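You operate a simulated robot arm through the tools that you are given. There is no shell and no other tool. Be economical: measure what you need, move in short steps, check, and stop when the job is done.

You run a simulated two-armed robot. Do the job below in one go: nothing can be reset, and whatever is moved stays where it is left.

Task
Wipe up the spill on the top of the steel table with the yellow cloth and put it back.

It is judged by the outcome, as a careful person would: the job done as asked, and still so three seconds after it is handed in. It fails if anything else is knocked over, pushed out of place, dropped, spilled or broken. Flat cloth is picked up by pressing the open fingertips on it (5 to 10 N) and closing them slowly along it; thin cloth reads only 2 to 8 mm in the jaws.

Robot
Two 7-joint arms with two-finger parallel grippers on one trunk, on a base that drives. Base frame: it is fixed to the floor where the robot stands at the start and does not move with it; the origin is under the middle of the robot, x ahead of it, y to its left, z up. Lengths are in m, angles in rad, forces in N, time in s.
The left shoulder is at the start at [0.05, 0.187, 1.085], the right one opposite. Payload 3.43 kg a hand.
The tool frame of a hand sits at the grasp point between the pads (the TCP): z along the fingers, y along the line on which they close. The tips reach 0.03 m beyond it. Largest opening 0.094 m; finger width 0.028, thickness 0.01; the body of the gripper, 0.05 by 0.096 m, starts 0.055 m behind the TCP.
Orientation is told as [roll, pitch, yaw] about the base's x, y, z axes, in that order, counted from this pose: with the fingers straight down and closing along the base's y, the tool's x points along the base's -x, its y along +y and its z along -z.

Tools
- The arms move only by the tool move_arm. It takes "left_series", "right_series" or both (then of equal length, played together; a hand with none holds still); each is a list of rows, each an object (a shift or turn left out is 0, a gripper value left out holds the last) with "fingers": the closure in counts, from 0 (fully open) to 255 (shut); "offset": the shift along the base's x, y, z in units of 50 mm (1.0 is 50 mm), a list of three; "delta_rot": the turn, a rotation vector about the base's x, y, z in units of 5 degrees (1.0 is 5 degrees), a list of three. In form: [{"fingers": fingers, "offset": [x, y, z], "delta_rot": [ax, ay, az]}, ...]. A call has 1 to 8 rows; each row shifts and turns the commanded pose from where the row before left it. A call with a number of a shift or a turn outside -1 to 1 is refused whole. Rows are played at 5 a second. More than 0.05 m and 0.15 rad between two rows, or a gripper value outside its range, and nothing of the call is played. Where a pose cannot be reached the arm comes as near as it can. A force on the tool above 40 N (or 10 N above the force at the start of the call, whichever is more), or a blocked arm, ends the call early, and 0.2 s more pass. Each finger travels about 0.153 m/s and halts on what it meets, pressing with about 38 N; the grip force reading is that of the motor and also rises with nothing between the fingers. The clock runs only during rows and for 0.2 s after the last one: add rows that do not move to give the fingers time. It gives the time, the measured TCP pose, the force on the tool (base axes), the opening and the grip force at its end, in the units of the frame above (readings bear some noise), with the torque about the TCP (base axes, N m) and any sound that the robot's microphone picked up, and new pictures: "show" is both (left out), scene, wrist or none (wrist: the cameras of the hands that moved).
- Cameras (640 x 400 px; columns grow to the right, rows downward): "scene" is now at [0.1463, 0.0009, 1.2469]; the picture's right is [-0.00, -1.00, 0.00], its down [-0.57, 0.00, -0.82] and it looks along [0.82, -0.00, -0.57] (base axes); focal length 259 px, centre (320, 200). "left" rides on the left gripper at [0.076, -0.014, -0.103] in its tool frame; the picture's right is [0.18, 0.98, 0.00], its down [-0.75, 0.14, -0.64] and it looks along [-0.63, 0.12, 0.77] (tool axes); focal length 243 px, centre (320, 200). "right" rides on the right gripper at [0.076, 0.014, -0.103] in its tool frame; the picture's right is [-0.18, 0.98, 0.00], its down [-0.75, -0.14, -0.64] and it looks along [-0.63, -0.12, 0.77] (tool axes); focal length 243 px, centre (320, 200). There is no depth. A picture from a camera that has moved, and an enlarged one, comes with that camera's place and axes in the base frame and with its lens.
- slide_trunk(by): slides the trunk up (or, below 0, down) by that many m; the arms and the scene camera ride with it, the base frame stays. It gives what a move gives, with no picture.
- drive_base(legs): drives the robot by 1 to 6 legs, each [ahead, left, turn to the left] in m, m and rad, along the robot's own axes; the way and the turn of a leg run together, so that a leg with both is an arc; at most 1.5 m and 3.142 rad a leg. The arms and the cameras ride along, it lands a little off, and it stops where it bumps. It gives what a move gives, and a new picture of the scene camera.
- aim_head(pan, tilt): turns the head with the scene camera to pan (to the left, within 1.396 rad either way) and tilt (down, from -0.506 to 1.204), counted from straight ahead of the robot. It gives what a move gives, and a new picture of the scene camera.
- enlarge(camera, box): a new picture of the part [left, top, right, bottom] of that camera's present view, enlarged. It takes no simulated time.
- hand_in(): hands the job in; it is judged then, once.

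Work in short steps. Places have to be worked out from the pictures, the camera data and where the tool is seen: move nearer, look again, correct. Check each grasp and each placing, and mend what went wrong. You have 120 turns and 260 pictures in all, those below and enlarged ones among them. Open the grippers and draw the arms clear of the work before you hand the job in, unless the task says otherwise; then end with one line.

The tools are called after "Emit:" as name(argument=value, ...) on one line, values as JSON. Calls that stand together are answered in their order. move_arm: Moves the arms, as the interface text tells. Its arguments: {"type":"object","properties":{"left_series":{"type":"array","items":{"type":"object","properties":{"fingers":{"type":"number"},"offset":{"type":"array","items":{"type":"number"}},"delta_rot":{"type":"array","items":{"type":"number"}}}}},"right_series":{"type":"array","items":{"type":"object","properties":{"fingers":{"type":"number"},"offset":{"type":"array","items":{"type":"number"}},"delta_rot":{"type":"array","items":{"type":"number"}}}}},"show":{"type":"string","enum":["both","scene","wrist","none"]}},"required":[]} The other tools are called the same way: slide_trunk (by) slides the trunk up or down; drive_base (legs) drives the base; aim_head (pan, tilt) turns the head that bears the scene camera; enlarge (camera, box) takes an enlarged picture of a part of a camera's view; hand_in () hands the job in.

At the start:

```text
t: 0.0
left_position: [0.392, 0.0955, 1.0887]
left_ee_rot: [-0.001, -0.001, 0.0]
left_ft_force: [-0.1, -0.2, 0.4]
left_wrist_torque: [0.0, -0.01, 0.0]
left_grip_width: 0.0942
left_gripper_force: 0.0
right_position: [0.4607, -0.2341, 1.0121]
right_ee_rot: [0.002, 0.0, 0.0]
right_ft_force: [0.3, 0.8, -0.5]
right_wrist_torque: [-0.01, -0.04, -0.03]
right_grip_width: 0.0941
right_gripper_force: 0.0
trunk travel left (down, up): [-0.3, 0.132]
robot x, y, heading: [0.0024, -0.0012, 0.001]
head pan, tilt: [-0.002, 0.602]
```

scene: 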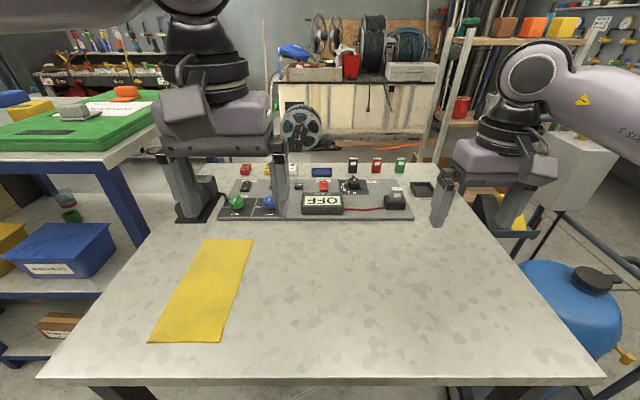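
right: 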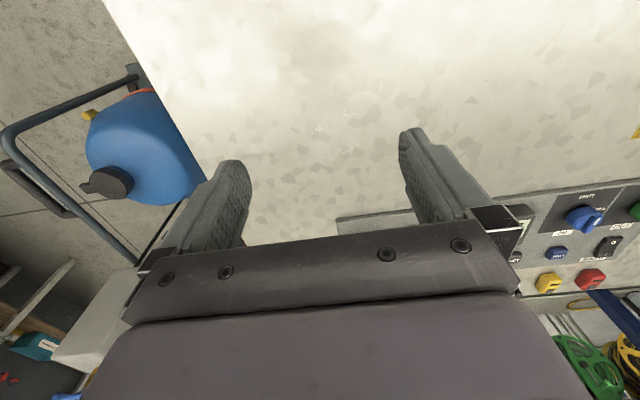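
left: 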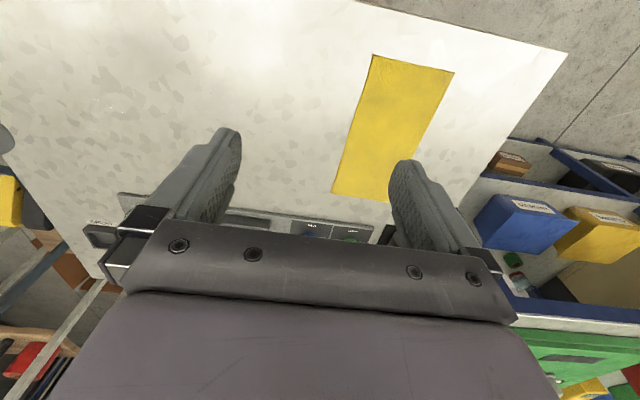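

The cloth lies on the near left part of the table, and the spill isn't obvious in these pictures. I'll enlarge the tabletop to look for it.

Emit:
enlarge(camera="scene", box=[230, 200, 430, 325])

Emit:
enlarge(camera="scene", box=[380, 200, 600, 380])

Emit:
enlarge(camera="right", box=[200, 0, 520, 200])

Emit:
enlarge(camera="left", box=[0, 0, 320, 200])

```text
3.20 times, centred on (330, 262) of scene
camera zoom: at [0.1463, 0.0009, 1.2469], right [0.0, -1.0, 0.0], down [-0.57, 0.0, -0.82], along [0.82, 0.0, -0.57], focal length 828 px, centre (288, 0)
```

zoom: 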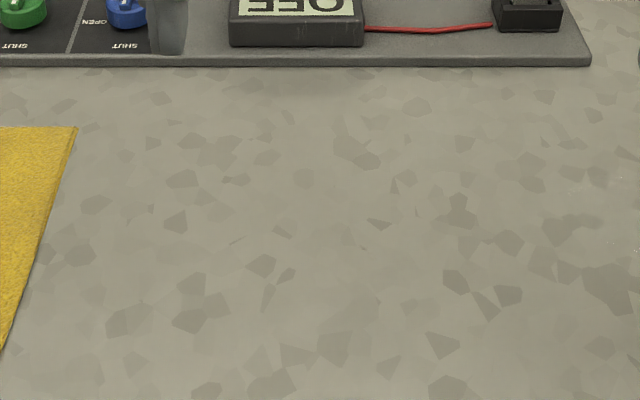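

```text
2.22 times, centred on (490, 290) of scene
camera zoom: at [0.1463, 0.0009, 1.2469], right [0.0, -1.0, 0.0], down [-0.57, 0.0, -0.82], along [0.82, 0.0, -0.57], focal length 575 px, centre (-58, 0)
```

zoom: 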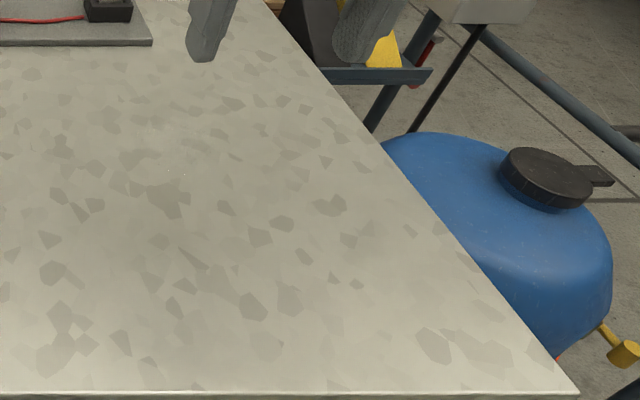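

```text
2.00 times, centred on (360, 100) of right
camera zoom: at [0.3844, -0.2191, 1.1161], right [0.18, 0.98, 0.0], down [0.75, -0.14, 0.64], along [0.63, -0.12, -0.77], focal length 485 px, centre (240, 400)
```

zoom: 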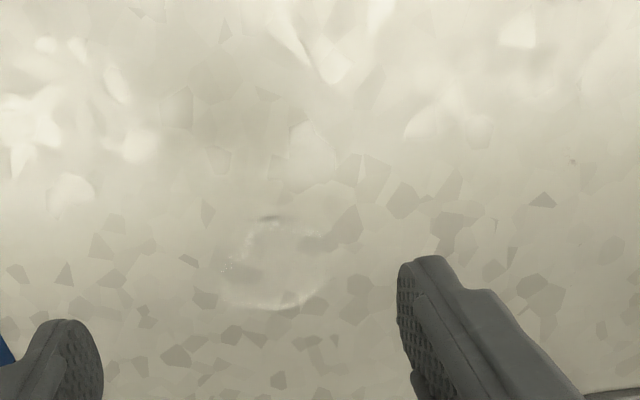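

```text
2.00 times, centred on (160, 100) of left
camera zoom: at [0.3162, 0.0809, 1.1913], right [-0.18, 0.98, 0.0], down [0.75, 0.14, 0.64], along [0.63, 0.12, -0.77], focal length 485 px, centre (640, 400)
```

zoom: 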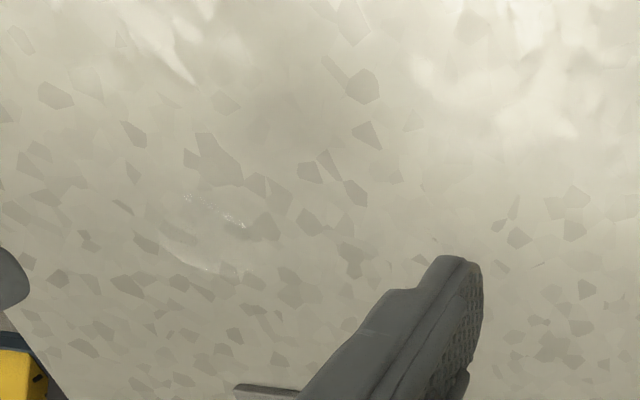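

The wrist views show a clear spill about 8–10 cm across. Triangulated it sits near (0.52, -0.225), with the table top at z≈0.81. The cloth covers about x 0.36–0.61, y 0.165–0.285. I'll use the right hand, so first I park the left arm to the left and out of the way.

Emit:
move_arm(left_series=[{"offset": [-0.4, 1, 0.2]}, {"offset": [-0.4, 1, 0.2]}, {"offset": [-0.4, 1, 0.2]}, {"offset": [-0.4, 1, 0.2]}, {"offset": [-0.4, 1, 0.2]}, {}], show="scene")

Emit:
move_arm(right_series=[{"offset": [0, 1, 0]}, {"offset": [0, 1, 0]}, {"offset": [0, 1, 0]}, {"offset": [0, 1, 0]}, {"offset": [0, 1, 0]}, {"offset": [0, 1, 0]}, {}])

```text
refused: row 1 steps farther than a row can; nothing moved
```

```text
t: 1.3
left_position: [0.3952, 0.1063, 1.0877]
left_ee_rot: [0.023, -0.001, 0.017]
left_ft_force: [1.6, 27.8, 2.8]
left_wrist_torque: [-0.76, 0.1, -0.33]
left_grip_width: 0.0778
left_gripper_force: 0.1
right_position: [0.464, 0.0224, 1.0125]
right_ee_rot: [-0.017, 0.006, 0.007]
right_ft_force: [-2.2, -28.2, -3.4]
right_wrist_torque: [2.73, -0.42, 2.39]
right_grip_width: 0.094
right_gripper_force: 0.0
trunk travel left (down, up): [-0.3, 0.132]
robot x, y, heading: [-0.0028, 0.0001, 0.0]
head pan, tilt: [-0.002, 0.602]
stopped in row 6 (left hand): the force on the tool passed its limit (the readings are from after the stop); the commanded pose is now the measured one
camera scene: at [0.1465, 0.0008, 1.2468], right [0.0, -1.0, 0.0], down [-0.57, 0.0, -0.82], along [0.82, 0.0, -0.57], focal length 259 px, centre (320, 200)
camera right: at [0.3882, 0.0378, 1.1153], right [0.18, 0.98, -0.02], down [0.76, -0.13, 0.64], along [0.63, -0.13, -0.77], focal length 243 px, centre (320, 200)
```

scene: 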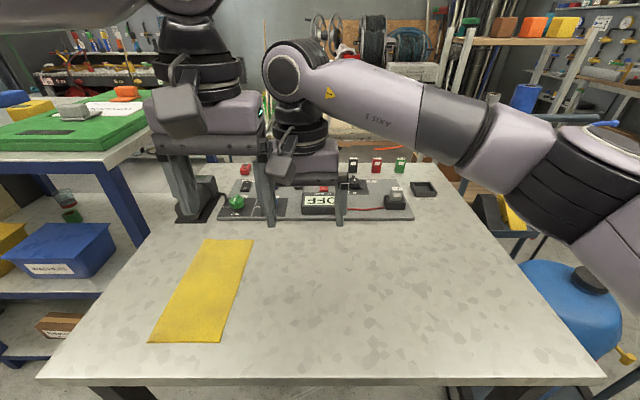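
right: 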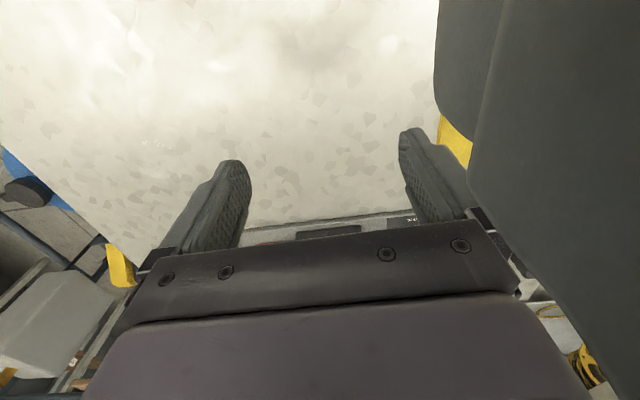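

My left-arm move was refused for too long a step, but the right-arm move still ran, and the two hands touched lightly at about 28 N. I'll back the right hand off, then park the left one with smaller steps.

Emit:
move_arm(right_series=[{"offset": [0, -0.9, 0]}, {"offset": [0, -0.9, 0]}, {}], show="none")

```text
t: 2.1
left_position: [0.3945, 0.1028, 1.0878]
left_ee_rot: [0.016, -0.001, 0.012]
left_ft_force: [-0.3, -1.0, 0.0]
left_wrist_torque: [0.01, 0.01, -0.01]
left_grip_width: 0.094
left_gripper_force: 0.1
right_position: [0.4613, -0.0645, 1.0132]
right_ee_rot: [-0.01, 0.003, 0.007]
right_ft_force: [0.1, -0.1, 0.4]
right_wrist_torque: [-0.02, -0.05, 0.03]
right_grip_width: 0.0939
right_gripper_force: 0.1
trunk travel left (down, up): [-0.3, 0.132]
robot x, y, heading: [0.0011, 0.0013, -0.001]
head pan, tilt: [-0.002, 0.602]
```

The hands are apart and reading no force. Next I move the left hand left and back in steps the limit allows.

Emit:
move_arm(left_series=[{"offset": [-0.35, 0.85, 0.1]}, {"offset": [-0.35, 0.85, 0.1]}, {"offset": [-0.35, 0.85, 0.1]}, {"offset": [-0.35, 0.85, 0.1]}, {"offset": [-0.35, 0.85, 0.1]}, {"offset": [-0.35, 0.85, 0.1]}, {"offset": [-0.35, 0.85, 0.1]}, {}], show="scene")

```text
t: 3.9
left_position: [0.2918, 0.3879, 1.1171]
left_ee_rot: [0.016, 0.001, 0.01]
left_ft_force: [-0.5, 0.5, 0.4]
left_wrist_torque: [0.0, -0.01, -0.01]
left_grip_width: 0.0939
left_gripper_force: 0.0
left hand out of reach, approached as far as the arm can: row 7
right_position: [0.462, -0.0644, 1.0125]
right_ee_rot: [-0.012, 0.004, 0.004]
right_ft_force: [-0.8, -0.4, 0.2]
right_wrist_torque: [-0.04, -0.03, 0.03]
right_grip_width: 0.0941
right_gripper_force: 0.0
trunk travel left (down, up): [-0.3, 0.132]
robot x, y, heading: [-0.0002, 0.0008, 0.001]
head pan, tilt: [-0.002, 0.602]
camera scene: at [0.1462, 0.0009, 1.2469], right [0.0, -1.0, 0.0], down [-0.57, 0.0, -0.82], along [0.82, 0.0, -0.57], focal length 259 px, centre (320, 200)
```

scene: 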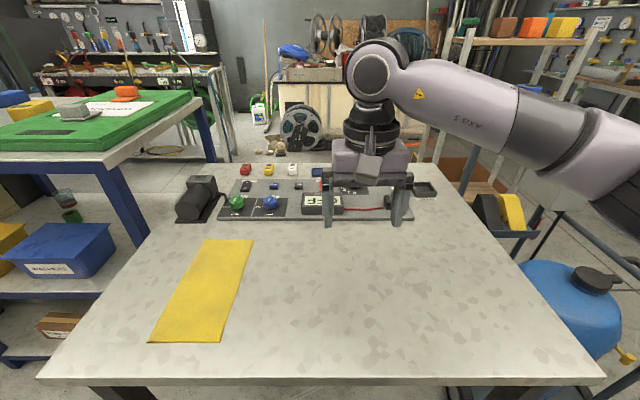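

The left arm is clear. I'll move the right hand over the cloth to about (0.48, 0.21), partly close the fingers, and start descending.

Emit:
move_arm(right_series=[{"fingers": 130, "offset": [0, 0.95, 0]}, {"offset": [0, 0.95, 0]}, {"offset": [0, 0.95, 0]}, {"offset": [0.2, 0.9, -0.2]}, {"offset": [0.2, 0.9, -0.2]}, {"offset": [0, 0.85, -0.4]}, {"offset": [0, 0, -0.8]}, {}])

```text
t: 5.7
left_position: [0.2916, 0.3882, 1.1175]
left_ee_rot: [0.014, 0.001, 0.012]
left_ft_force: [0.1, -0.2, -0.4]
left_wrist_torque: [0.02, 0.02, -0.03]
left_grip_width: 0.0943
left_gripper_force: 0.1
right_position: [0.4673, 0.1178, 0.9434]
right_ee_rot: [-0.01, 0.003, 0.0]
right_ft_force: [0.1, 0.1, 0.1]
right_wrist_torque: [0.01, -0.02, 0.01]
right_grip_width: 0.046
right_gripper_force: 0.1
right hand out of reach, approached as far as the arm can: row 4, 5, 6
trunk travel left (down, up): [-0.3, 0.132]
robot x, y, heading: [-0.0002, 0.0027, 0.004]
head pan, tilt: [-0.002, 0.602]
camera scene: at [0.1463, 0.0008, 1.2469], right [0.0, -1.0, 0.0], down [-0.57, 0.0, -0.82], along [0.82, 0.0, -0.57], focal length 259 px, centre (320, 200)
camera right: at [0.3916, 0.1326, 1.0476], right [0.19, 0.98, -0.01], down [0.76, -0.14, 0.64], along [0.63, -0.13, -0.77], focal length 243 px, centre (320, 200)
```

scene: 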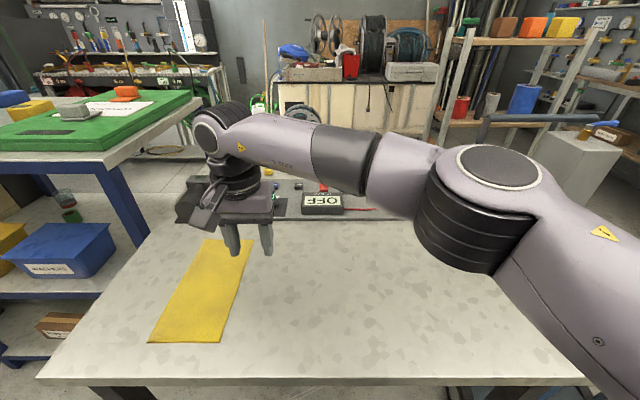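
right: 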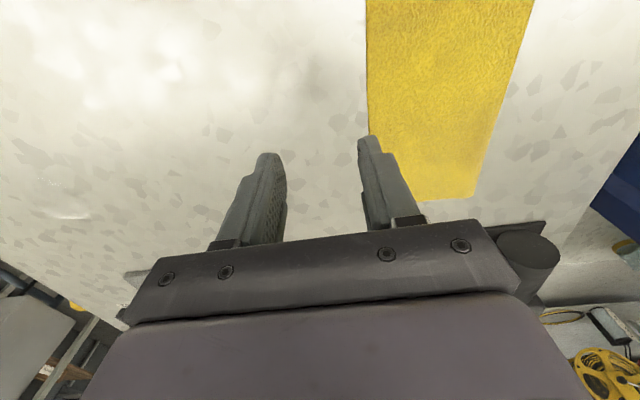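

The right arm tops out at y≈0.12, so the base has to shift left about 0.15 m. Before driving I'll look to the left to check there's room.

Emit:
aim_head(pan=1.2, tilt=0.7)

```text
t: 7.1
left_position: [0.2917, 0.3885, 1.1171]
left_ee_rot: [0.017, 0.0, 0.013]
left_ft_force: [0.0, -0.3, -0.1]
left_wrist_torque: [0.02, 0.01, -0.01]
left_grip_width: 0.0938
left_gripper_force: 0.1
right_position: [0.468, 0.1177, 0.9454]
right_ee_rot: [-0.009, 0.005, -0.002]
right_ft_force: [-0.3, -0.6, 0.9]
right_wrist_torque: [0.01, -0.01, -0.01]
right_grip_width: 0.0461
right_gripper_force: 0.0
trunk travel left (down, up): [-0.3, 0.132]
robot x, y, heading: [-0.0015, 0.0018, 0.002]
head pan, tilt: [1.201, 0.7]
camera scene: at [0.0888, 0.0802, 1.2384], right [0.93, -0.36, 0.0], down [-0.23, -0.6, -0.77], along [0.28, 0.71, -0.64], focal length 259 px, centre (320, 200)
```

scene: 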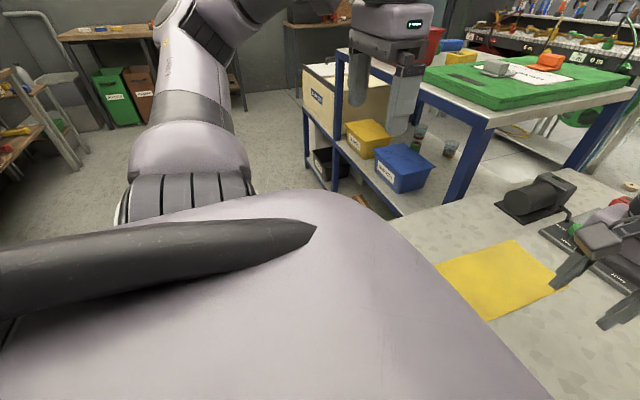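

The floor to the left is clear near the robot; the rack starts around x>0.85. I'll drive 0.16 m left and turn the head back.

Emit:
drive_base(legs=[[0, 0.16, 0]])

Emit:
aim_head(pan=0.0, tilt=0.7)

```text
t: 8.5
left_position: [0.2923, 0.5468, 1.1166]
left_ee_rot: [0.015, 0.001, 0.011]
left_ft_force: [0.9, -0.7, -0.6]
left_wrist_torque: [0.0, 0.04, 0.01]
left_grip_width: 0.0937
left_gripper_force: 0.1
right_position: [0.4675, 0.2765, 0.9458]
right_ee_rot: [-0.011, 0.003, -0.004]
right_ft_force: [-0.2, 0.4, 0.9]
right_wrist_torque: [-0.03, 0.04, 0.0]
right_grip_width: 0.046
right_gripper_force: 0.1
trunk travel left (down, up): [-0.3, 0.132]
robot x, y, heading: [-0.0012, 0.16, 0.001]
head pan, tilt: [1.201, 0.7]
camera scene: at [0.0889, 0.2397, 1.2384], right [0.93, -0.36, 0.0], down [-0.23, -0.6, -0.76], along [0.28, 0.71, -0.64], focal length 259 px, centre (320, 200)
```

scene: 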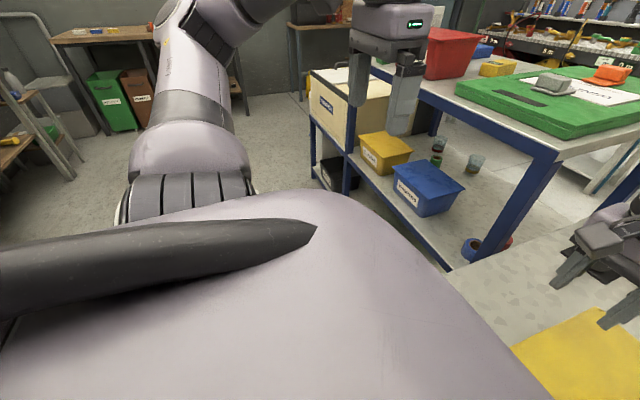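

```text
t: 9.9
left_position: [0.292, 0.547, 1.1164]
left_ee_rot: [0.015, -0.001, 0.01]
left_ft_force: [0.1, -1.1, -1.3]
left_wrist_torque: [0.02, 0.03, 0.02]
left_grip_width: 0.094
left_gripper_force: 0.0
right_position: [0.4679, 0.2734, 0.9453]
right_ee_rot: [-0.01, 0.003, -0.004]
right_ft_force: [0.3, 0.7, -0.2]
right_wrist_torque: [-0.02, 0.02, 0.0]
right_grip_width: 0.0463
right_gripper_force: 0.2
trunk travel left (down, up): [-0.3, 0.132]
robot x, y, heading: [-0.0033, 0.1612, -0.004]
head pan, tilt: [0.0, 0.7]
camera scene: at [0.143, 0.16, 1.2384], right [0.0, -1.0, 0.0], down [-0.64, 0.0, -0.76], along [0.76, 0.0, -0.64], focal length 259 px, centre (320, 200)
```

scene: 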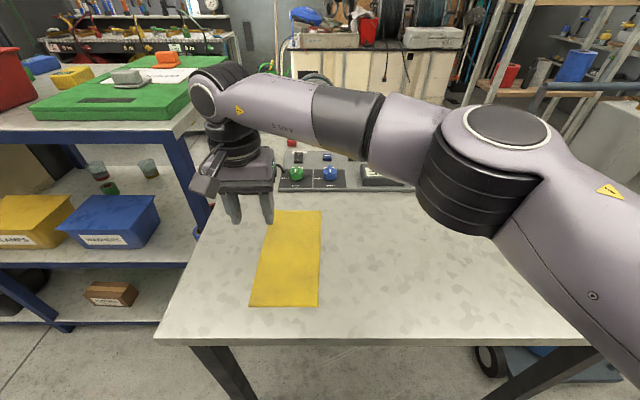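

Cloth centre now works out at (0.488, 0.219). I'll bring the hand over it and down to z≈0.87, closing the fingers to roughly 3.5 cm.

Emit:
move_arm(right_series=[{"fingers": 150, "offset": [0.2, -0.55, 0]}, {"offset": [0.2, -0.55, 0]}, {"offset": [0, 0, -0.7]}, {"offset": [0, 0, -0.7]}, {}])

```text
t: 11.1
left_position: [0.2923, 0.5452, 1.1172]
left_ee_rot: [0.016, 0.001, 0.011]
left_ft_force: [-0.2, -0.6, 0.0]
left_wrist_torque: [-0.01, 0.0, -0.03]
left_grip_width: 0.094
left_gripper_force: 0.0
right_position: [0.487, 0.2197, 0.8754]
right_ee_rot: [-0.008, 0.001, -0.004]
right_ft_force: [0.2, 0.1, 0.8]
right_wrist_torque: [0.02, 0.02, 0.01]
right_grip_width: 0.0385
right_gripper_force: 0.1
trunk travel left (down, up): [-0.3, 0.132]
robot x, y, heading: [-0.0011, 0.1616, 0.001]
head pan, tilt: [0.0, 0.7]
camera scene: at [0.143, 0.1599, 1.2384], right [0.0, -1.0, 0.0], down [-0.64, 0.0, -0.76], along [0.76, 0.0, -0.64], focal length 259 px, centre (320, 200)
camera right: at [0.4109, 0.2365, 0.9788], right [0.19, 0.98, -0.01], down [0.75, -0.14, 0.64], along [0.63, -0.13, -0.77], focal length 243 px, centre (320, 200)
```

scene: 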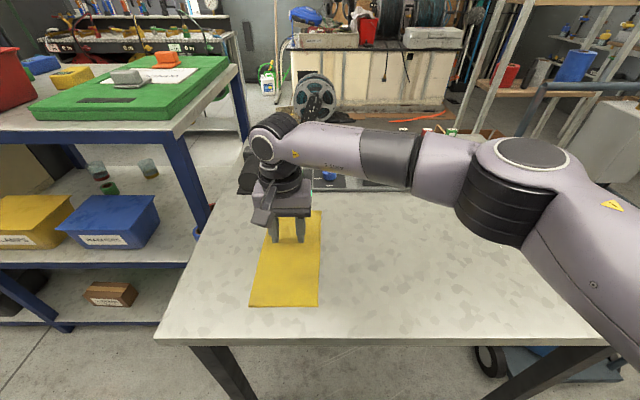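
right: 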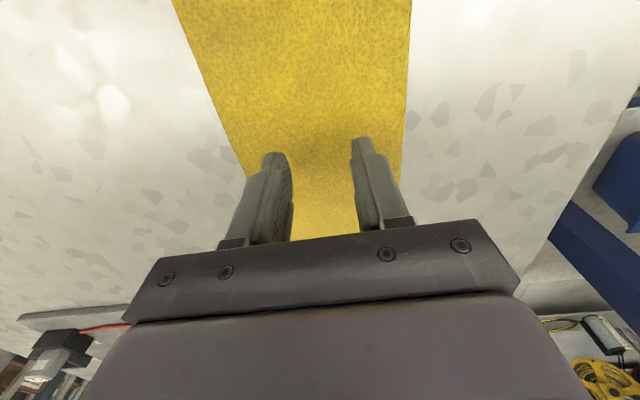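

The hand is centred over the cloth with the tips about 3 cm above it. I'll descend in small steps to find contact.

Emit:
move_arm(right_series=[{"offset": [0, 0, -0.3]}, {"offset": [0, 0, -0.15]}, {"offset": [0, 0, -0.05]}, {}], show="none")

```text
t: 12.1
left_position: [0.2912, 0.5456, 1.1178]
left_ee_rot: [0.016, -0.003, 0.01]
left_ft_force: [0.4, -0.7, 0.7]
left_wrist_torque: [-0.02, 0.01, -0.04]
left_grip_width: 0.094
left_gripper_force: 0.1
right_position: [0.4857, 0.2216, 0.8525]
right_ee_rot: [-0.007, 0.004, -0.003]
right_ft_force: [-1.2, 0.0, 9.3]
right_wrist_torque: [0.22, -0.01, 0.03]
right_grip_width: 0.0384
right_gripper_force: 0.1
trunk travel left (down, up): [-0.3, 0.132]
robot x, y, heading: [0.0019, 0.1602, -0.0]
head pan, tilt: [0.0, 0.7]
```

Contact reads 9.3 N, right in the pressing range. Now I close the fingers slowly along the cloth.

Emit:
move_arm(right_series=[{"fingers": 165}, {"fingers": 180}, {"fingers": 195}, {"fingers": 210}, {"fingers": 225}, {"fingers": 240}, {"fingers": 255}, {}])

```text
t: 13.9
left_position: [0.2909, 0.5459, 1.1164]
left_ee_rot: [0.016, -0.002, 0.01]
left_ft_force: [0.5, -0.9, 0.1]
left_wrist_torque: [-0.02, 0.01, 0.04]
left_grip_width: 0.094
left_gripper_force: 0.0
right_position: [0.4867, 0.2225, 0.851]
right_ee_rot: [-0.009, 0.001, -0.001]
right_ft_force: [1.2, 1.9, 16.7]
right_wrist_torque: [0.08, -0.06, -0.03]
right_grip_width: 0.0027
right_gripper_force: 37.1
trunk travel left (down, up): [-0.3, 0.132]
robot x, y, heading: [0.0026, 0.1594, 0.002]
head pan, tilt: [0.0, 0.7]
camera scene: at [0.1418, 0.1599, 1.2387], right [0.0, -1.0, 0.0], down [-0.64, 0.0, -0.77], along [0.77, 0.0, -0.64], focal length 259 px, centre (320, 200)
camera right: at [0.4108, 0.2375, 0.9549], right [0.19, 0.98, -0.01], down [0.75, -0.14, 0.64], along [0.63, -0.13, -0.77], focal length 243 px, centre (320, 200)
```

scene: 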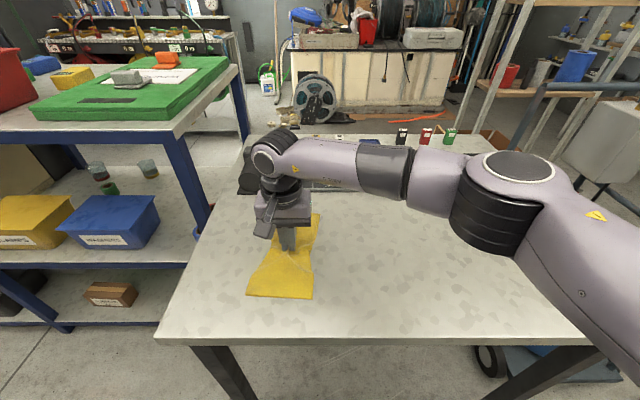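
right: 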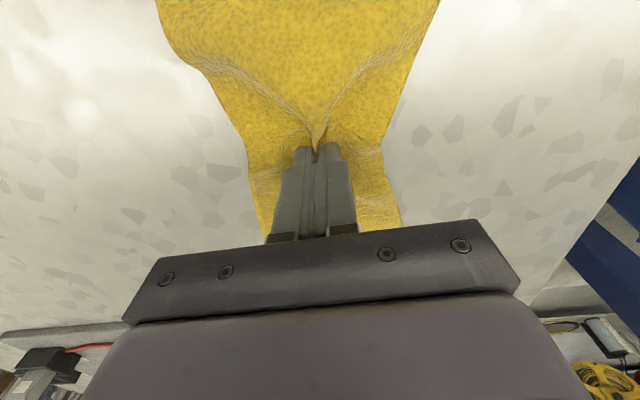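

A clean pinch reading 2.7 mm: cloth is in the jaws and it stays mostly flat. I'll ease the pressure a little and slide it right along the table toward the spill.

Emit:
move_arm(right_series=[{"offset": [0, 0, 0.04]}, {"offset": [0, -0.4, 0]}, {"offset": [0, -0.6, 0]}, {"offset": [0, -0.6, 0]}, {"offset": [0.1, -0.6, 0]}, {"offset": [0.1, -0.6, 0]}, {}])

```text
t: 15.5
left_position: [0.2917, 0.5456, 1.1176]
left_ee_rot: [0.016, -0.001, 0.011]
left_ft_force: [-0.4, 0.2, -1.0]
left_wrist_torque: [0.0, 0.01, 0.0]
left_grip_width: 0.094
left_gripper_force: 0.0
right_position: [0.4977, 0.0804, 0.8524]
right_ee_rot: [-0.01, 0.004, -0.002]
right_ft_force: [0.2, -0.1, 0.5]
right_wrist_torque: [0.0, 0.03, 0.02]
right_grip_width: 0.0025
right_gripper_force: 37.1
trunk travel left (down, up): [-0.3, 0.132]
robot x, y, heading: [0.0011, 0.1578, -0.001]
head pan, tilt: [0.0, 0.7]
camera scene: at [0.143, 0.16, 1.2384], right [0.0, -1.0, 0.0], down [-0.64, 0.0, -0.76], along [0.76, 0.0, -0.64], focal length 259 px, centre (320, 200)
camera right: at [0.4218, 0.0961, 0.9557], right [0.19, 0.98, -0.01], down [0.76, -0.14, 0.64], along [0.63, -0.13, -0.77], focal length 243 px, centre (320, 200)
```

scene: 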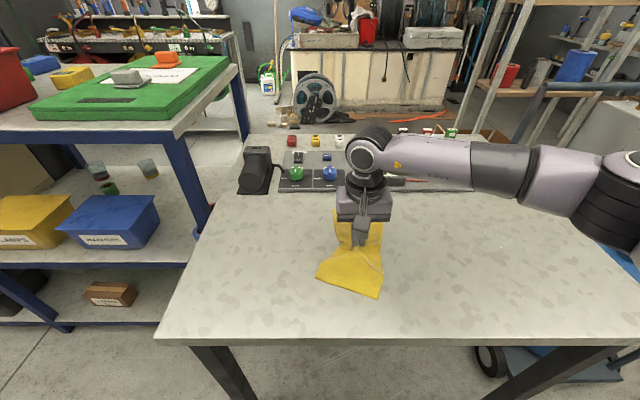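
right: 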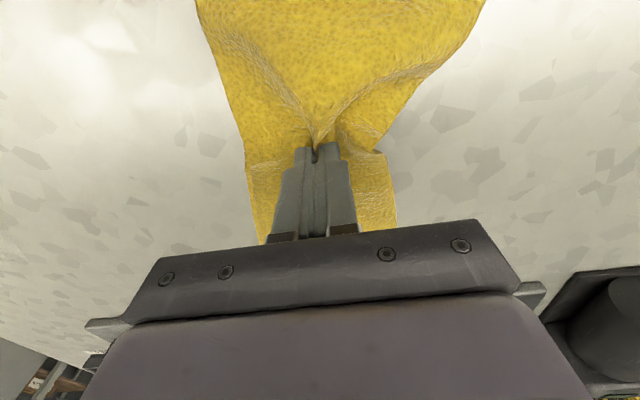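

The cloth slides well. I'll carry on to just short of the spill, around y≈-0.13 at x≈0.52.

Emit:
move_arm(right_series=[{"offset": [0.1, -0.6, 0]}, {"offset": [0.1, -0.6, 0]}, {"offset": [0.1, -0.6, 0]}, {"offset": [0.1, -0.6, 0]}, {"offset": [0, -0.6, 0]}, {"offset": [0, -0.6, 0]}, {"offset": [0, -0.6, 0]}, {}])

```text
t: 17.3
left_position: [0.2917, 0.5458, 1.1166]
left_ee_rot: [0.016, 0.0, 0.011]
left_ft_force: [0.1, -0.9, -0.4]
left_wrist_torque: [-0.02, 0.0, 0.0]
left_grip_width: 0.094
left_gripper_force: 0.0
right_position: [0.5169, -0.1306, 0.8529]
right_ee_rot: [-0.009, 0.003, -0.003]
right_ft_force: [0.1, -0.4, 0.3]
right_wrist_torque: [0.03, 0.0, 0.03]
right_grip_width: 0.0027
right_gripper_force: 36.8
trunk travel left (down, up): [-0.3, 0.132]
robot x, y, heading: [-0.0015, 0.1558, 0.002]
head pan, tilt: [0.0, 0.7]
camera scene: at [0.143, 0.16, 1.2384], right [0.0, -1.0, 0.0], down [-0.64, 0.0, -0.76], along [0.76, 0.0, -0.64], focal length 259 px, centre (320, 200)
camera right: at [0.4409, -0.114, 0.9568], right [0.19, 0.98, -0.01], down [0.76, -0.14, 0.64], along [0.63, -0.13, -0.77], focal length 243 px, centre (320, 200)
```

scene: 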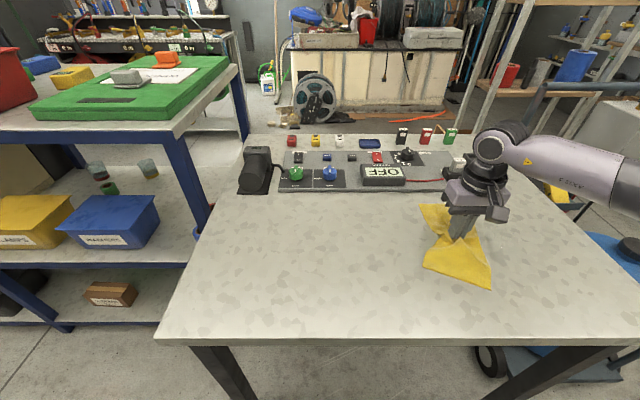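
right: 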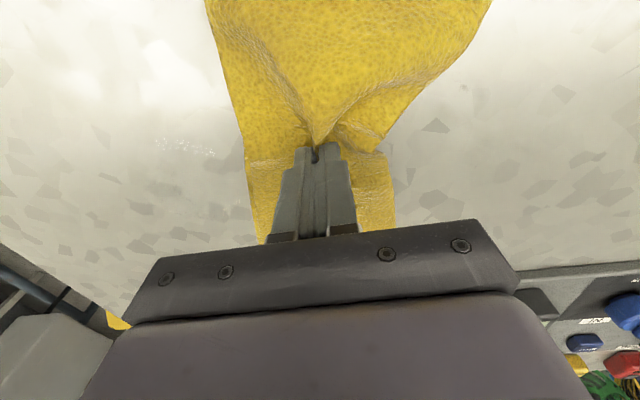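

The spill's glints are visible left of the cloth in the wrist view. I'll enlarge there to see how far it extends.

Emit:
enlarge(camera="right", box=[50, 50, 290, 250])

```text
2.00 times, centred on (170, 150) of right
camera zoom: at [0.4409, -0.114, 0.9568], right [0.19, 0.98, -0.01], down [0.76, -0.14, 0.64], along [0.63, -0.13, -0.77], focal length 485 px, centre (620, 300)
```

zoom: 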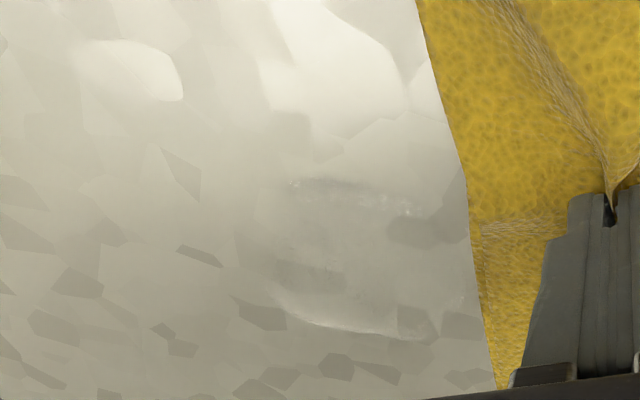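

The spill is centred near (0.52, -0.222) with a radius of about 4 cm. I'll press down lightly and stroke across it.

Emit:
move_arm(right_series=[{"offset": [0.06, 0, -0.06]}, {"offset": [0, -0.5, 0]}, {"offset": [0, -0.5, 0]}, {"offset": [0, -0.5, 0]}, {"offset": [0, -0.5, 0]}, {"offset": [0, -0.5, 0]}, {"offset": [0, -0.5, 0]}, {}])

```text
t: 19.1
left_position: [0.2915, 0.5472, 1.1156]
left_ee_rot: [0.015, -0.002, 0.01]
left_ft_force: [0.8, 0.8, 0.3]
left_wrist_torque: [-0.01, 0.0, 0.01]
left_grip_width: 0.0942
left_gripper_force: 0.1
right_position: [0.5193, -0.2769, 0.8498]
right_ee_rot: [-0.011, -0.001, -0.002]
right_ft_force: [-0.3, 5.7, 19.5]
right_wrist_torque: [0.2, 0.02, 0.0]
right_grip_width: 0.0024
right_gripper_force: 36.6
trunk travel left (down, up): [-0.3, 0.132]
robot x, y, heading: [-0.0, 0.1608, -0.002]
head pan, tilt: [0.0, 0.7]
camera scene: at [0.1414, 0.1617, 1.2387], right [0.0, -1.0, 0.0], down [-0.64, 0.0, -0.77], along [0.77, 0.0, -0.64], focal length 259 px, centre (320, 200)
camera right: at [0.4435, -0.262, 0.9548], right [0.19, 0.98, -0.01], down [0.75, -0.14, 0.64], along [0.63, -0.13, -0.77], focal length 243 px, centre (320, 200)
```

scene: 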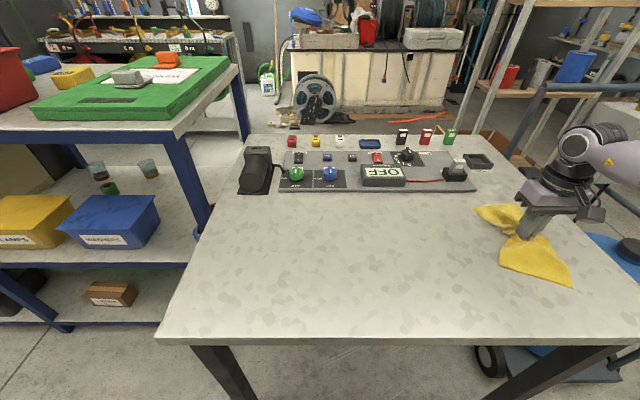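
right: 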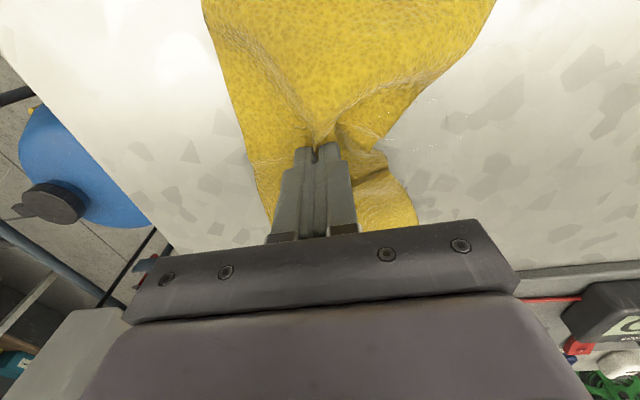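

Some glints remain just beside the cloth. I'll stroke back at a smaller x, then again at a larger x.

Emit:
move_arm(right_series=[{"offset": [-0.5, 0, 0.01]}, {"offset": [0, 0.6, 0]}, {"offset": [0, 0.6, 0]}, {"offset": [0, 0.6, 0]}, {"offset": [0, 0.6, 0]}, {"offset": [0.4, 0.2, 0]}, {"offset": [0.5, 0, 0]}, {}], show="wrist")

Emit:
move_arm(right_series=[{"offset": [0, -0.6, 0]}, {"offset": [0, -0.6, 0]}, {"offset": [0, -0.6, 0]}, {"offset": [0, -0.6, 0]}, {"offset": [-0.5, 0, 0]}, {"offset": [0, 0.6, 0]}, {"offset": [0, 0.6, 0]}, {"offset": [0, 0.6, 0]}], show="wrist")

```text
t: 20.9
left_position: [0.2901, 0.5479, 1.1188]
left_ee_rot: [0.015, -0.004, 0.013]
left_ft_force: [0.2, -0.3, -0.4]
left_wrist_torque: [-0.02, -0.01, -0.01]
left_grip_width: 0.0939
left_gripper_force: 0.0
right_position: [0.5391, -0.1468, 0.8503]
right_ee_rot: [-0.009, -0.001, 0.0]
right_ft_force: [-6.9, 2.7, 23.1]
right_wrist_torque: [0.16, 0.21, 0.03]
right_grip_width: 0.0023
right_gripper_force: 37.2
trunk travel left (down, up): [-0.3, 0.132]
robot x, y, heading: [0.0017, 0.161, 0.001]
head pan, tilt: [0.0, 0.7]
camera right: at [0.4625, -0.1311, 0.9548], right [0.18, 0.98, -0.01], down [0.75, -0.14, 0.64], along [0.63, -0.12, -0.77], focal length 243 px, centre (320, 200)
```

right: 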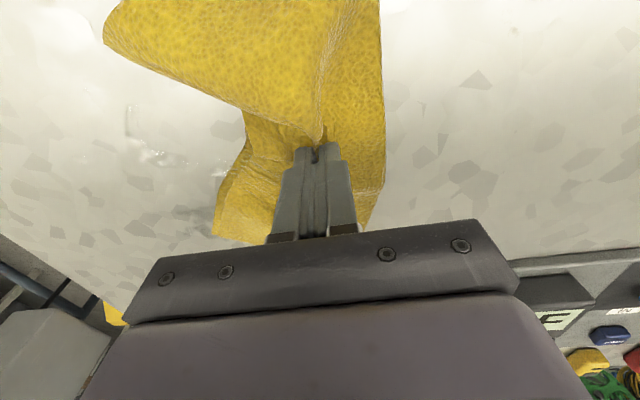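

```text
t: 22.7
left_position: [0.2914, 0.5473, 1.1171]
left_ee_rot: [0.015, -0.002, 0.009]
left_ft_force: [0.1, 0.3, 0.1]
left_wrist_torque: [0.01, -0.01, 0.01]
left_grip_width: 0.094
left_gripper_force: 0.0
right_position: [0.5152, -0.1794, 0.851]
right_ee_rot: [-0.012, 0.002, -0.003]
right_ft_force: [0.0, -5.0, 16.7]
right_wrist_torque: [-0.15, 0.0, -0.02]
right_grip_width: 0.0024
right_gripper_force: 37.2
trunk travel left (down, up): [-0.3, 0.132]
robot x, y, heading: [0.0013, 0.1583, -0.002]
head pan, tilt: [0.0, 0.7]
camera right: at [0.44, -0.1635, 0.955], right [0.19, 0.98, -0.01], down [0.75, -0.14, 0.64], along [0.63, -0.13, -0.77], focal length 243 px, centre (320, 200)
```

right: 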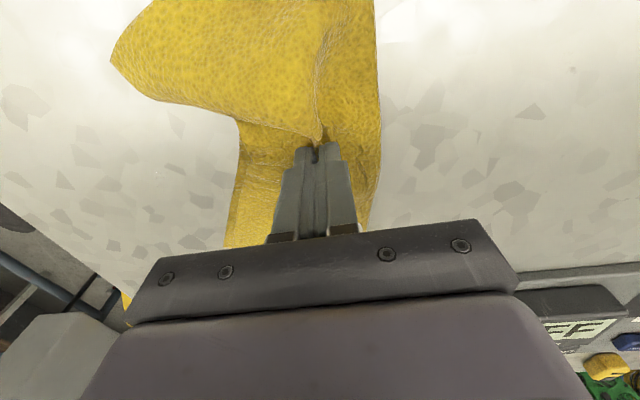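

The visible residue is gone or under the cloth. I'll do one more round and then move off to check.

Emit:
move_arm(right_series=[{"offset": [-0.3, -0.2, 0]}, {"offset": [0, -0.6, 0]}, {"offset": [0, -0.6, 0]}, {"offset": [0, -0.6, 0]}, {"offset": [0.5, 0, 0]}, {"offset": [0.5, 0.3, 0]}, {"offset": [0, 0.6, 0]}, {"offset": [0, 0.6, 0]}], show="none")

Emit:
move_arm(right_series=[{"offset": [-0.3, 0.5, 0]}, {"offset": [-0.2, 0.6, 0]}, {"offset": [0, 0.6, 0.03]}, {"offset": [0, 0.6, 0.03]}, {"offset": [0, 0.6, 0]}, {}], show="both")

Emit:
enlarge(camera="right", box=[0, 0, 320, 200])

Emit:
enlarge(camera="scene", box=[420, 180, 640, 318])

```text
t: 24.5
left_position: [0.291, 0.5465, 1.1189]
left_ee_rot: [0.016, -0.005, 0.011]
left_ft_force: [0.0, -0.7, 0.7]
left_wrist_torque: [0.0, 0.0, -0.01]
left_grip_width: 0.094
left_gripper_force: 0.0
right_position: [0.5498, -0.203, 0.851]
right_ee_rot: [-0.01, -0.002, -0.005]
right_ft_force: [1.0, -6.4, 22.1]
right_wrist_torque: [-0.21, 0.02, 0.02]
right_grip_width: 0.0023
right_gripper_force: 36.7
trunk travel left (down, up): [-0.3, 0.132]
robot x, y, heading: [0.0005, 0.1577, -0.002]
head pan, tilt: [0.0, 0.7]
```

```text
t: 25.9
left_position: [0.2925, 0.5464, 1.1173]
left_ee_rot: [0.015, -0.001, 0.01]
left_ft_force: [0.0, -0.8, 0.7]
left_wrist_torque: [-0.01, 0.02, 0.03]
left_grip_width: 0.0937
left_gripper_force: 0.0
right_position: [0.5244, -0.0568, 0.852]
right_ee_rot: [-0.008, 0.004, -0.002]
right_ft_force: [-0.4, -0.1, 3.3]
right_wrist_torque: [-0.06, 0.01, 0.0]
right_grip_width: 0.0023
right_gripper_force: 36.8
trunk travel left (down, up): [-0.3, 0.132]
robot x, y, heading: [0.0029, 0.1594, 0.0]
head pan, tilt: [0.0, 0.7]
camera scene: at [0.1426, 0.1601, 1.2384], right [0.0, -1.0, 0.0], down [-0.64, 0.0, -0.77], along [0.77, 0.0, -0.64], focal length 259 px, centre (320, 200)
camera right: at [0.4489, -0.0408, 0.9556], right [0.19, 0.98, -0.01], down [0.76, -0.14, 0.64], along [0.63, -0.13, -0.77], focal length 243 px, centre (320, 200)
```

scene: 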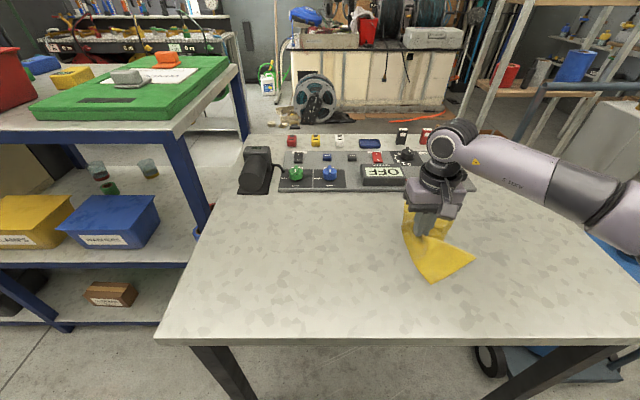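
right: 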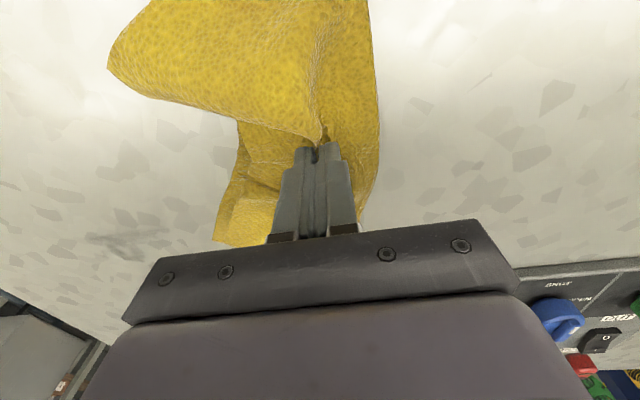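

```text
2.00 times, centred on (160, 100) of right
camera zoom: at [0.4489, -0.0408, 0.9556], right [0.19, 0.98, -0.01], down [0.76, -0.14, 0.64], along [0.63, -0.13, -0.77], focal length 485 px, centre (640, 400)
```

zoom: 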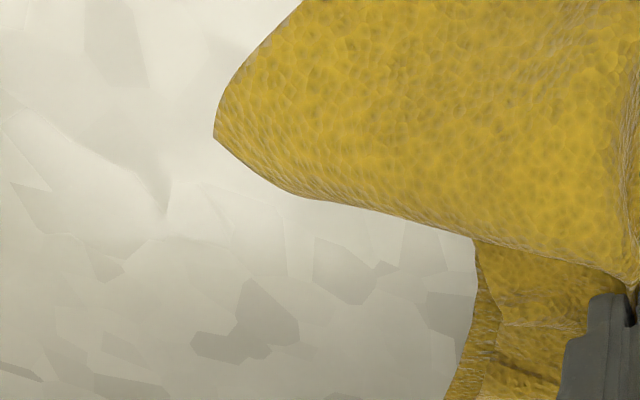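

```text
2.90 times, centred on (530, 249) of scene
camera zoom: at [0.1426, 0.1601, 1.2384], right [0.0, -1.0, 0.0], down [-0.64, 0.0, -0.77], along [0.77, 0.0, -0.64], focal length 750 px, centre (-289, 58)
```

zoom: 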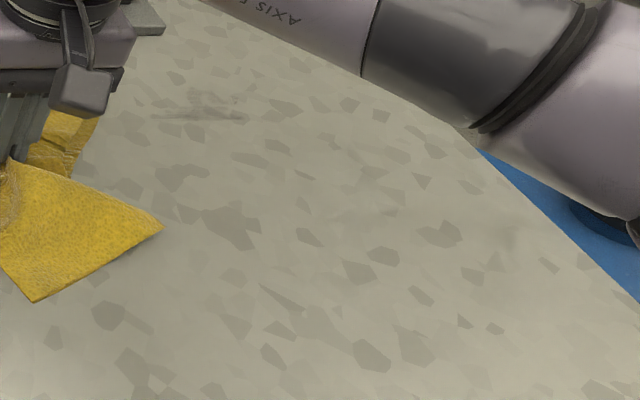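

Both views agree on a faint streaky patch near (0.575, -0.234), so it's a real mark and not a reflection. I'll look closer.

Emit:
enlarge(camera="right", box=[60, 190, 220, 290])

Emit:
enlarge(camera="scene", box=[440, 190, 560, 265])

```text
4.00 times, centred on (140, 240) of right
camera zoom: at [0.4489, -0.0408, 0.9556], right [0.19, 0.98, -0.01], down [0.76, -0.14, 0.64], along [0.63, -0.13, -0.77], focal length 970 px, centre (1040, 40)
```

zoom: 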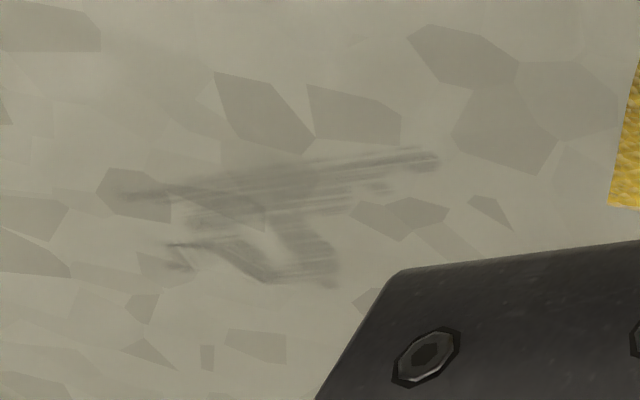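

```text
5.33 times, centred on (500, 228) of scene
camera zoom: at [0.1426, 0.1601, 1.2384], right [0.0, -1.0, 0.0], down [-0.64, 0.0, -0.77], along [0.77, 0.0, -0.64], focal length 1381 px, centre (-640, 53)
```

zoom: 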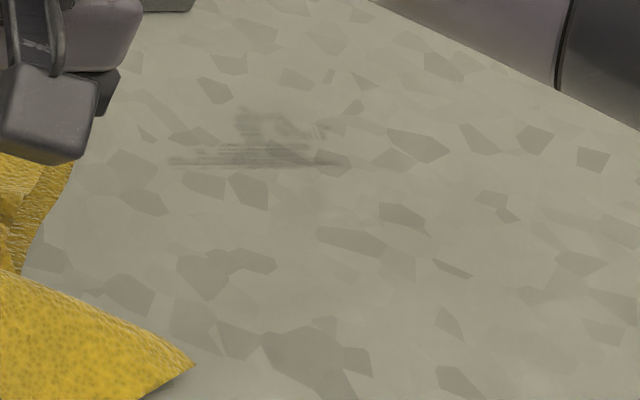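

A smear remains at about x 0.56–0.605, y -0.19 to -0.27, just beyond my earlier strokes. I'll stroke at x≈0.575 and see whether the arm reaches.

Emit:
move_arm(right_series=[{"offset": [0.4, -0.7, 0]}, {"offset": [0.5, -0.7, 0]}, {"offset": [0.2, -0.4, -0.05]}, {"offset": [0, -0.5, 0]}, {"offset": [0, -0.5, 0]}, {"offset": [0, -0.5, 0]}, {"offset": [0, -0.5, 0]}, {}])

```text
t: 27.7
left_position: [0.2913, 0.5465, 1.1171]
left_ee_rot: [0.015, -0.002, 0.012]
left_ft_force: [0.0, 0.6, -0.2]
left_wrist_torque: [-0.02, -0.02, 0.01]
left_grip_width: 0.0941
left_gripper_force: 0.1
right_position: [0.5801, -0.2502, 0.8519]
right_ee_rot: [-0.011, -0.003, -0.011]
right_ft_force: [3.5, 1.8, 11.4]
right_wrist_torque: [0.01, -0.1, -0.04]
right_grip_width: 0.0023
right_gripper_force: 37.0
trunk travel left (down, up): [-0.3, 0.132]
robot x, y, heading: [0.0005, 0.1585, 0.004]
head pan, tilt: [0.0, 0.7]
camera scene: at [0.1423, 0.1607, 1.2386], right [0.0, -1.0, 0.0], down [-0.64, 0.0, -0.77], along [0.77, 0.0, -0.64], focal length 259 px, centre (320, 200)
camera right: at [0.5042, -0.234, 0.9549], right [0.19, 0.98, -0.01], down [0.75, -0.14, 0.65], along [0.63, -0.13, -0.76], focal length 243 px, centre (320, 200)
```

scene: 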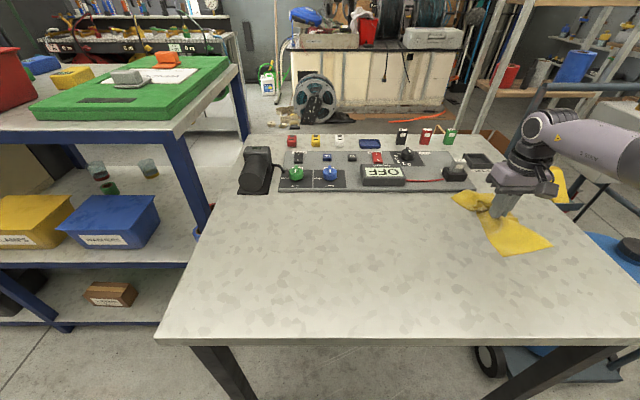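
right: 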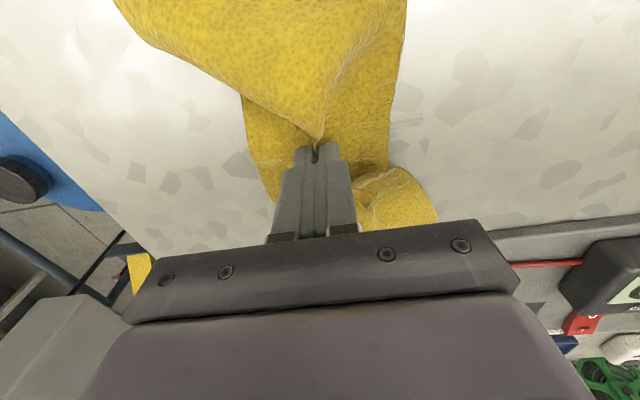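

Reach is fine here. I'll make more strokes over the patch at x≈0.595, 0.57 and 0.555, keeping short of the panel.

Emit:
move_arm(right_series=[{"offset": [0.3, 0, -0.02]}, {"offset": [0, 0.6, 0]}, {"offset": [0, 0.6, 0]}, {"offset": [0, 0.5, 0]}, {"offset": [-0.5, 0, 0]}, {"offset": [0, -0.6, 0]}, {"offset": [0, -0.6, 0]}, {"offset": [0, -0.6, 0]}], show="none")

Emit:
move_arm(right_series=[{"offset": [-0.3, 0, 0]}, {"offset": [0, 0.6, 0]}, {"offset": [0, 0.6, 0]}, {"offset": [0, 0.6, 0]}, {"offset": [-0.4, 0.6, 0.03]}, {"offset": [-0.4, 0.6, 0]}, {"offset": [-0.2, 0.6, 0]}, {}])

Emit:
enlarge(camera="right", box=[20, 120, 260, 270])

Emit:
enlarge(camera="scene", box=[440, 190, 600, 290])

```text
t: 29.5
left_position: [0.292, 0.5466, 1.1167]
left_ee_rot: [0.016, -0.001, 0.009]
left_ft_force: [0.6, 0.2, -0.5]
left_wrist_torque: [0.01, -0.01, -0.02]
left_grip_width: 0.0938
left_gripper_force: 0.0
right_position: [0.5563, -0.2556, 0.8517]
right_ee_rot: [-0.01, 0.002, -0.002]
right_ft_force: [0.9, 3.3, 11.7]
right_wrist_torque: [0.14, -0.02, 0.01]
right_grip_width: 0.0024
right_gripper_force: 37.4
right hand out of reach, approached as far as the arm can: row 1
trunk travel left (down, up): [-0.3, 0.132]
robot x, y, heading: [-0.0011, 0.1565, 0.002]
head pan, tilt: [0.0, 0.7]
```

```text
t: 31.3
left_position: [0.2906, 0.5461, 1.1177]
left_ee_rot: [0.016, -0.001, 0.011]
left_ft_force: [0.0, -0.2, -0.3]
left_wrist_torque: [0.01, 0.0, 0.02]
left_grip_width: 0.0939
left_gripper_force: 0.0
right_position: [0.4902, -0.0752, 0.8516]
right_ee_rot: [-0.011, 0.0, -0.003]
right_ft_force: [0.8, -6.6, 23.1]
right_wrist_torque: [-0.22, -0.02, 0.01]
right_grip_width: 0.0028
right_gripper_force: 37.3
trunk travel left (down, up): [-0.3, 0.132]
robot x, y, heading: [0.0006, 0.1578, -0.004]
head pan, tilt: [0.0, 0.7]
camera scene: at [0.1414, 0.1602, 1.2387], right [0.0, -1.0, 0.0], down [-0.64, 0.0, -0.77], along [0.77, 0.0, -0.64], focal length 259 px, centre (320, 200)
camera right: at [0.4138, -0.0597, 0.955], right [0.19, 0.98, -0.01], down [0.75, -0.14, 0.64], along [0.63, -0.13, -0.77], focal length 243 px, centre (320, 200)
```

scene: 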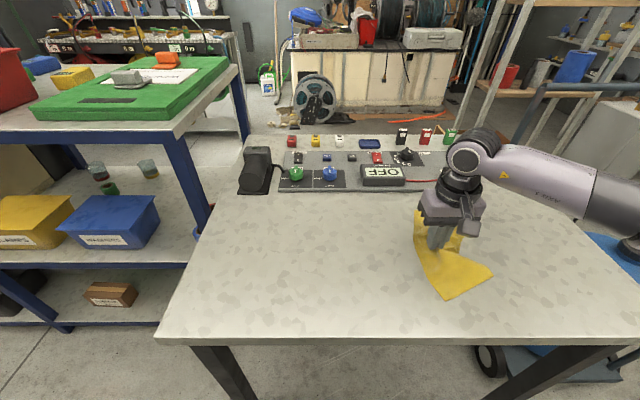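
right: 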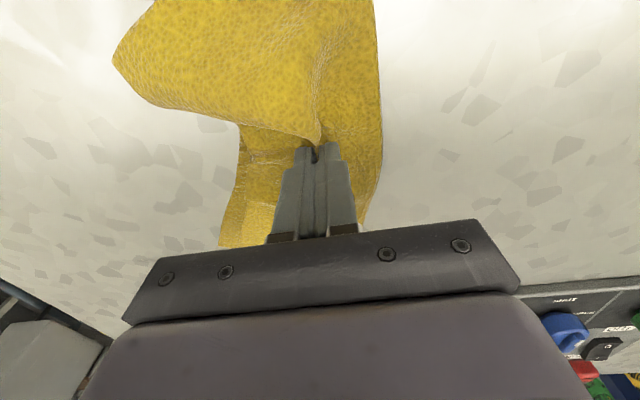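

```text
2.67 times, centred on (140, 195) of right
camera zoom: at [0.4138, -0.0597, 0.955], right [0.19, 0.98, -0.01], down [0.75, -0.14, 0.64], along [0.63, -0.13, -0.77], focal length 647 px, centre (800, 213)
```

zoom: 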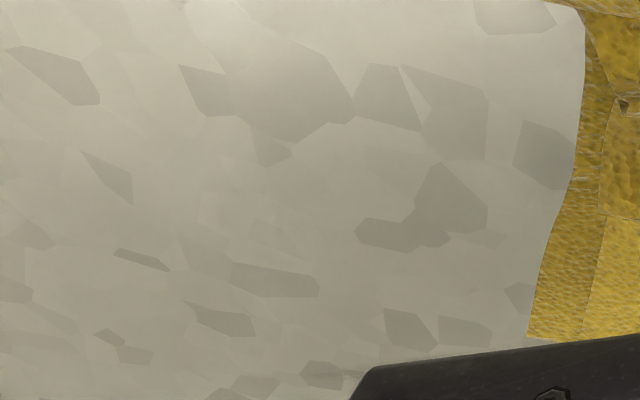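

```text
4.00 times, centred on (520, 240) of scene
camera zoom: at [0.1414, 0.1602, 1.2387], right [0.0, -1.0, 0.0], down [-0.64, 0.0, -0.77], along [0.77, 0.0, -0.64], focal length 1036 px, centre (-480, 40)
```

zoom: 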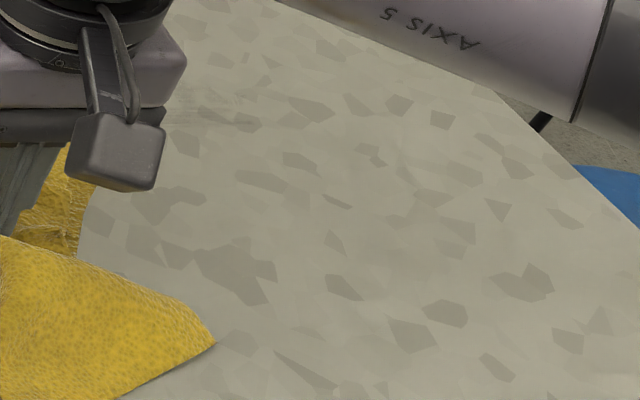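

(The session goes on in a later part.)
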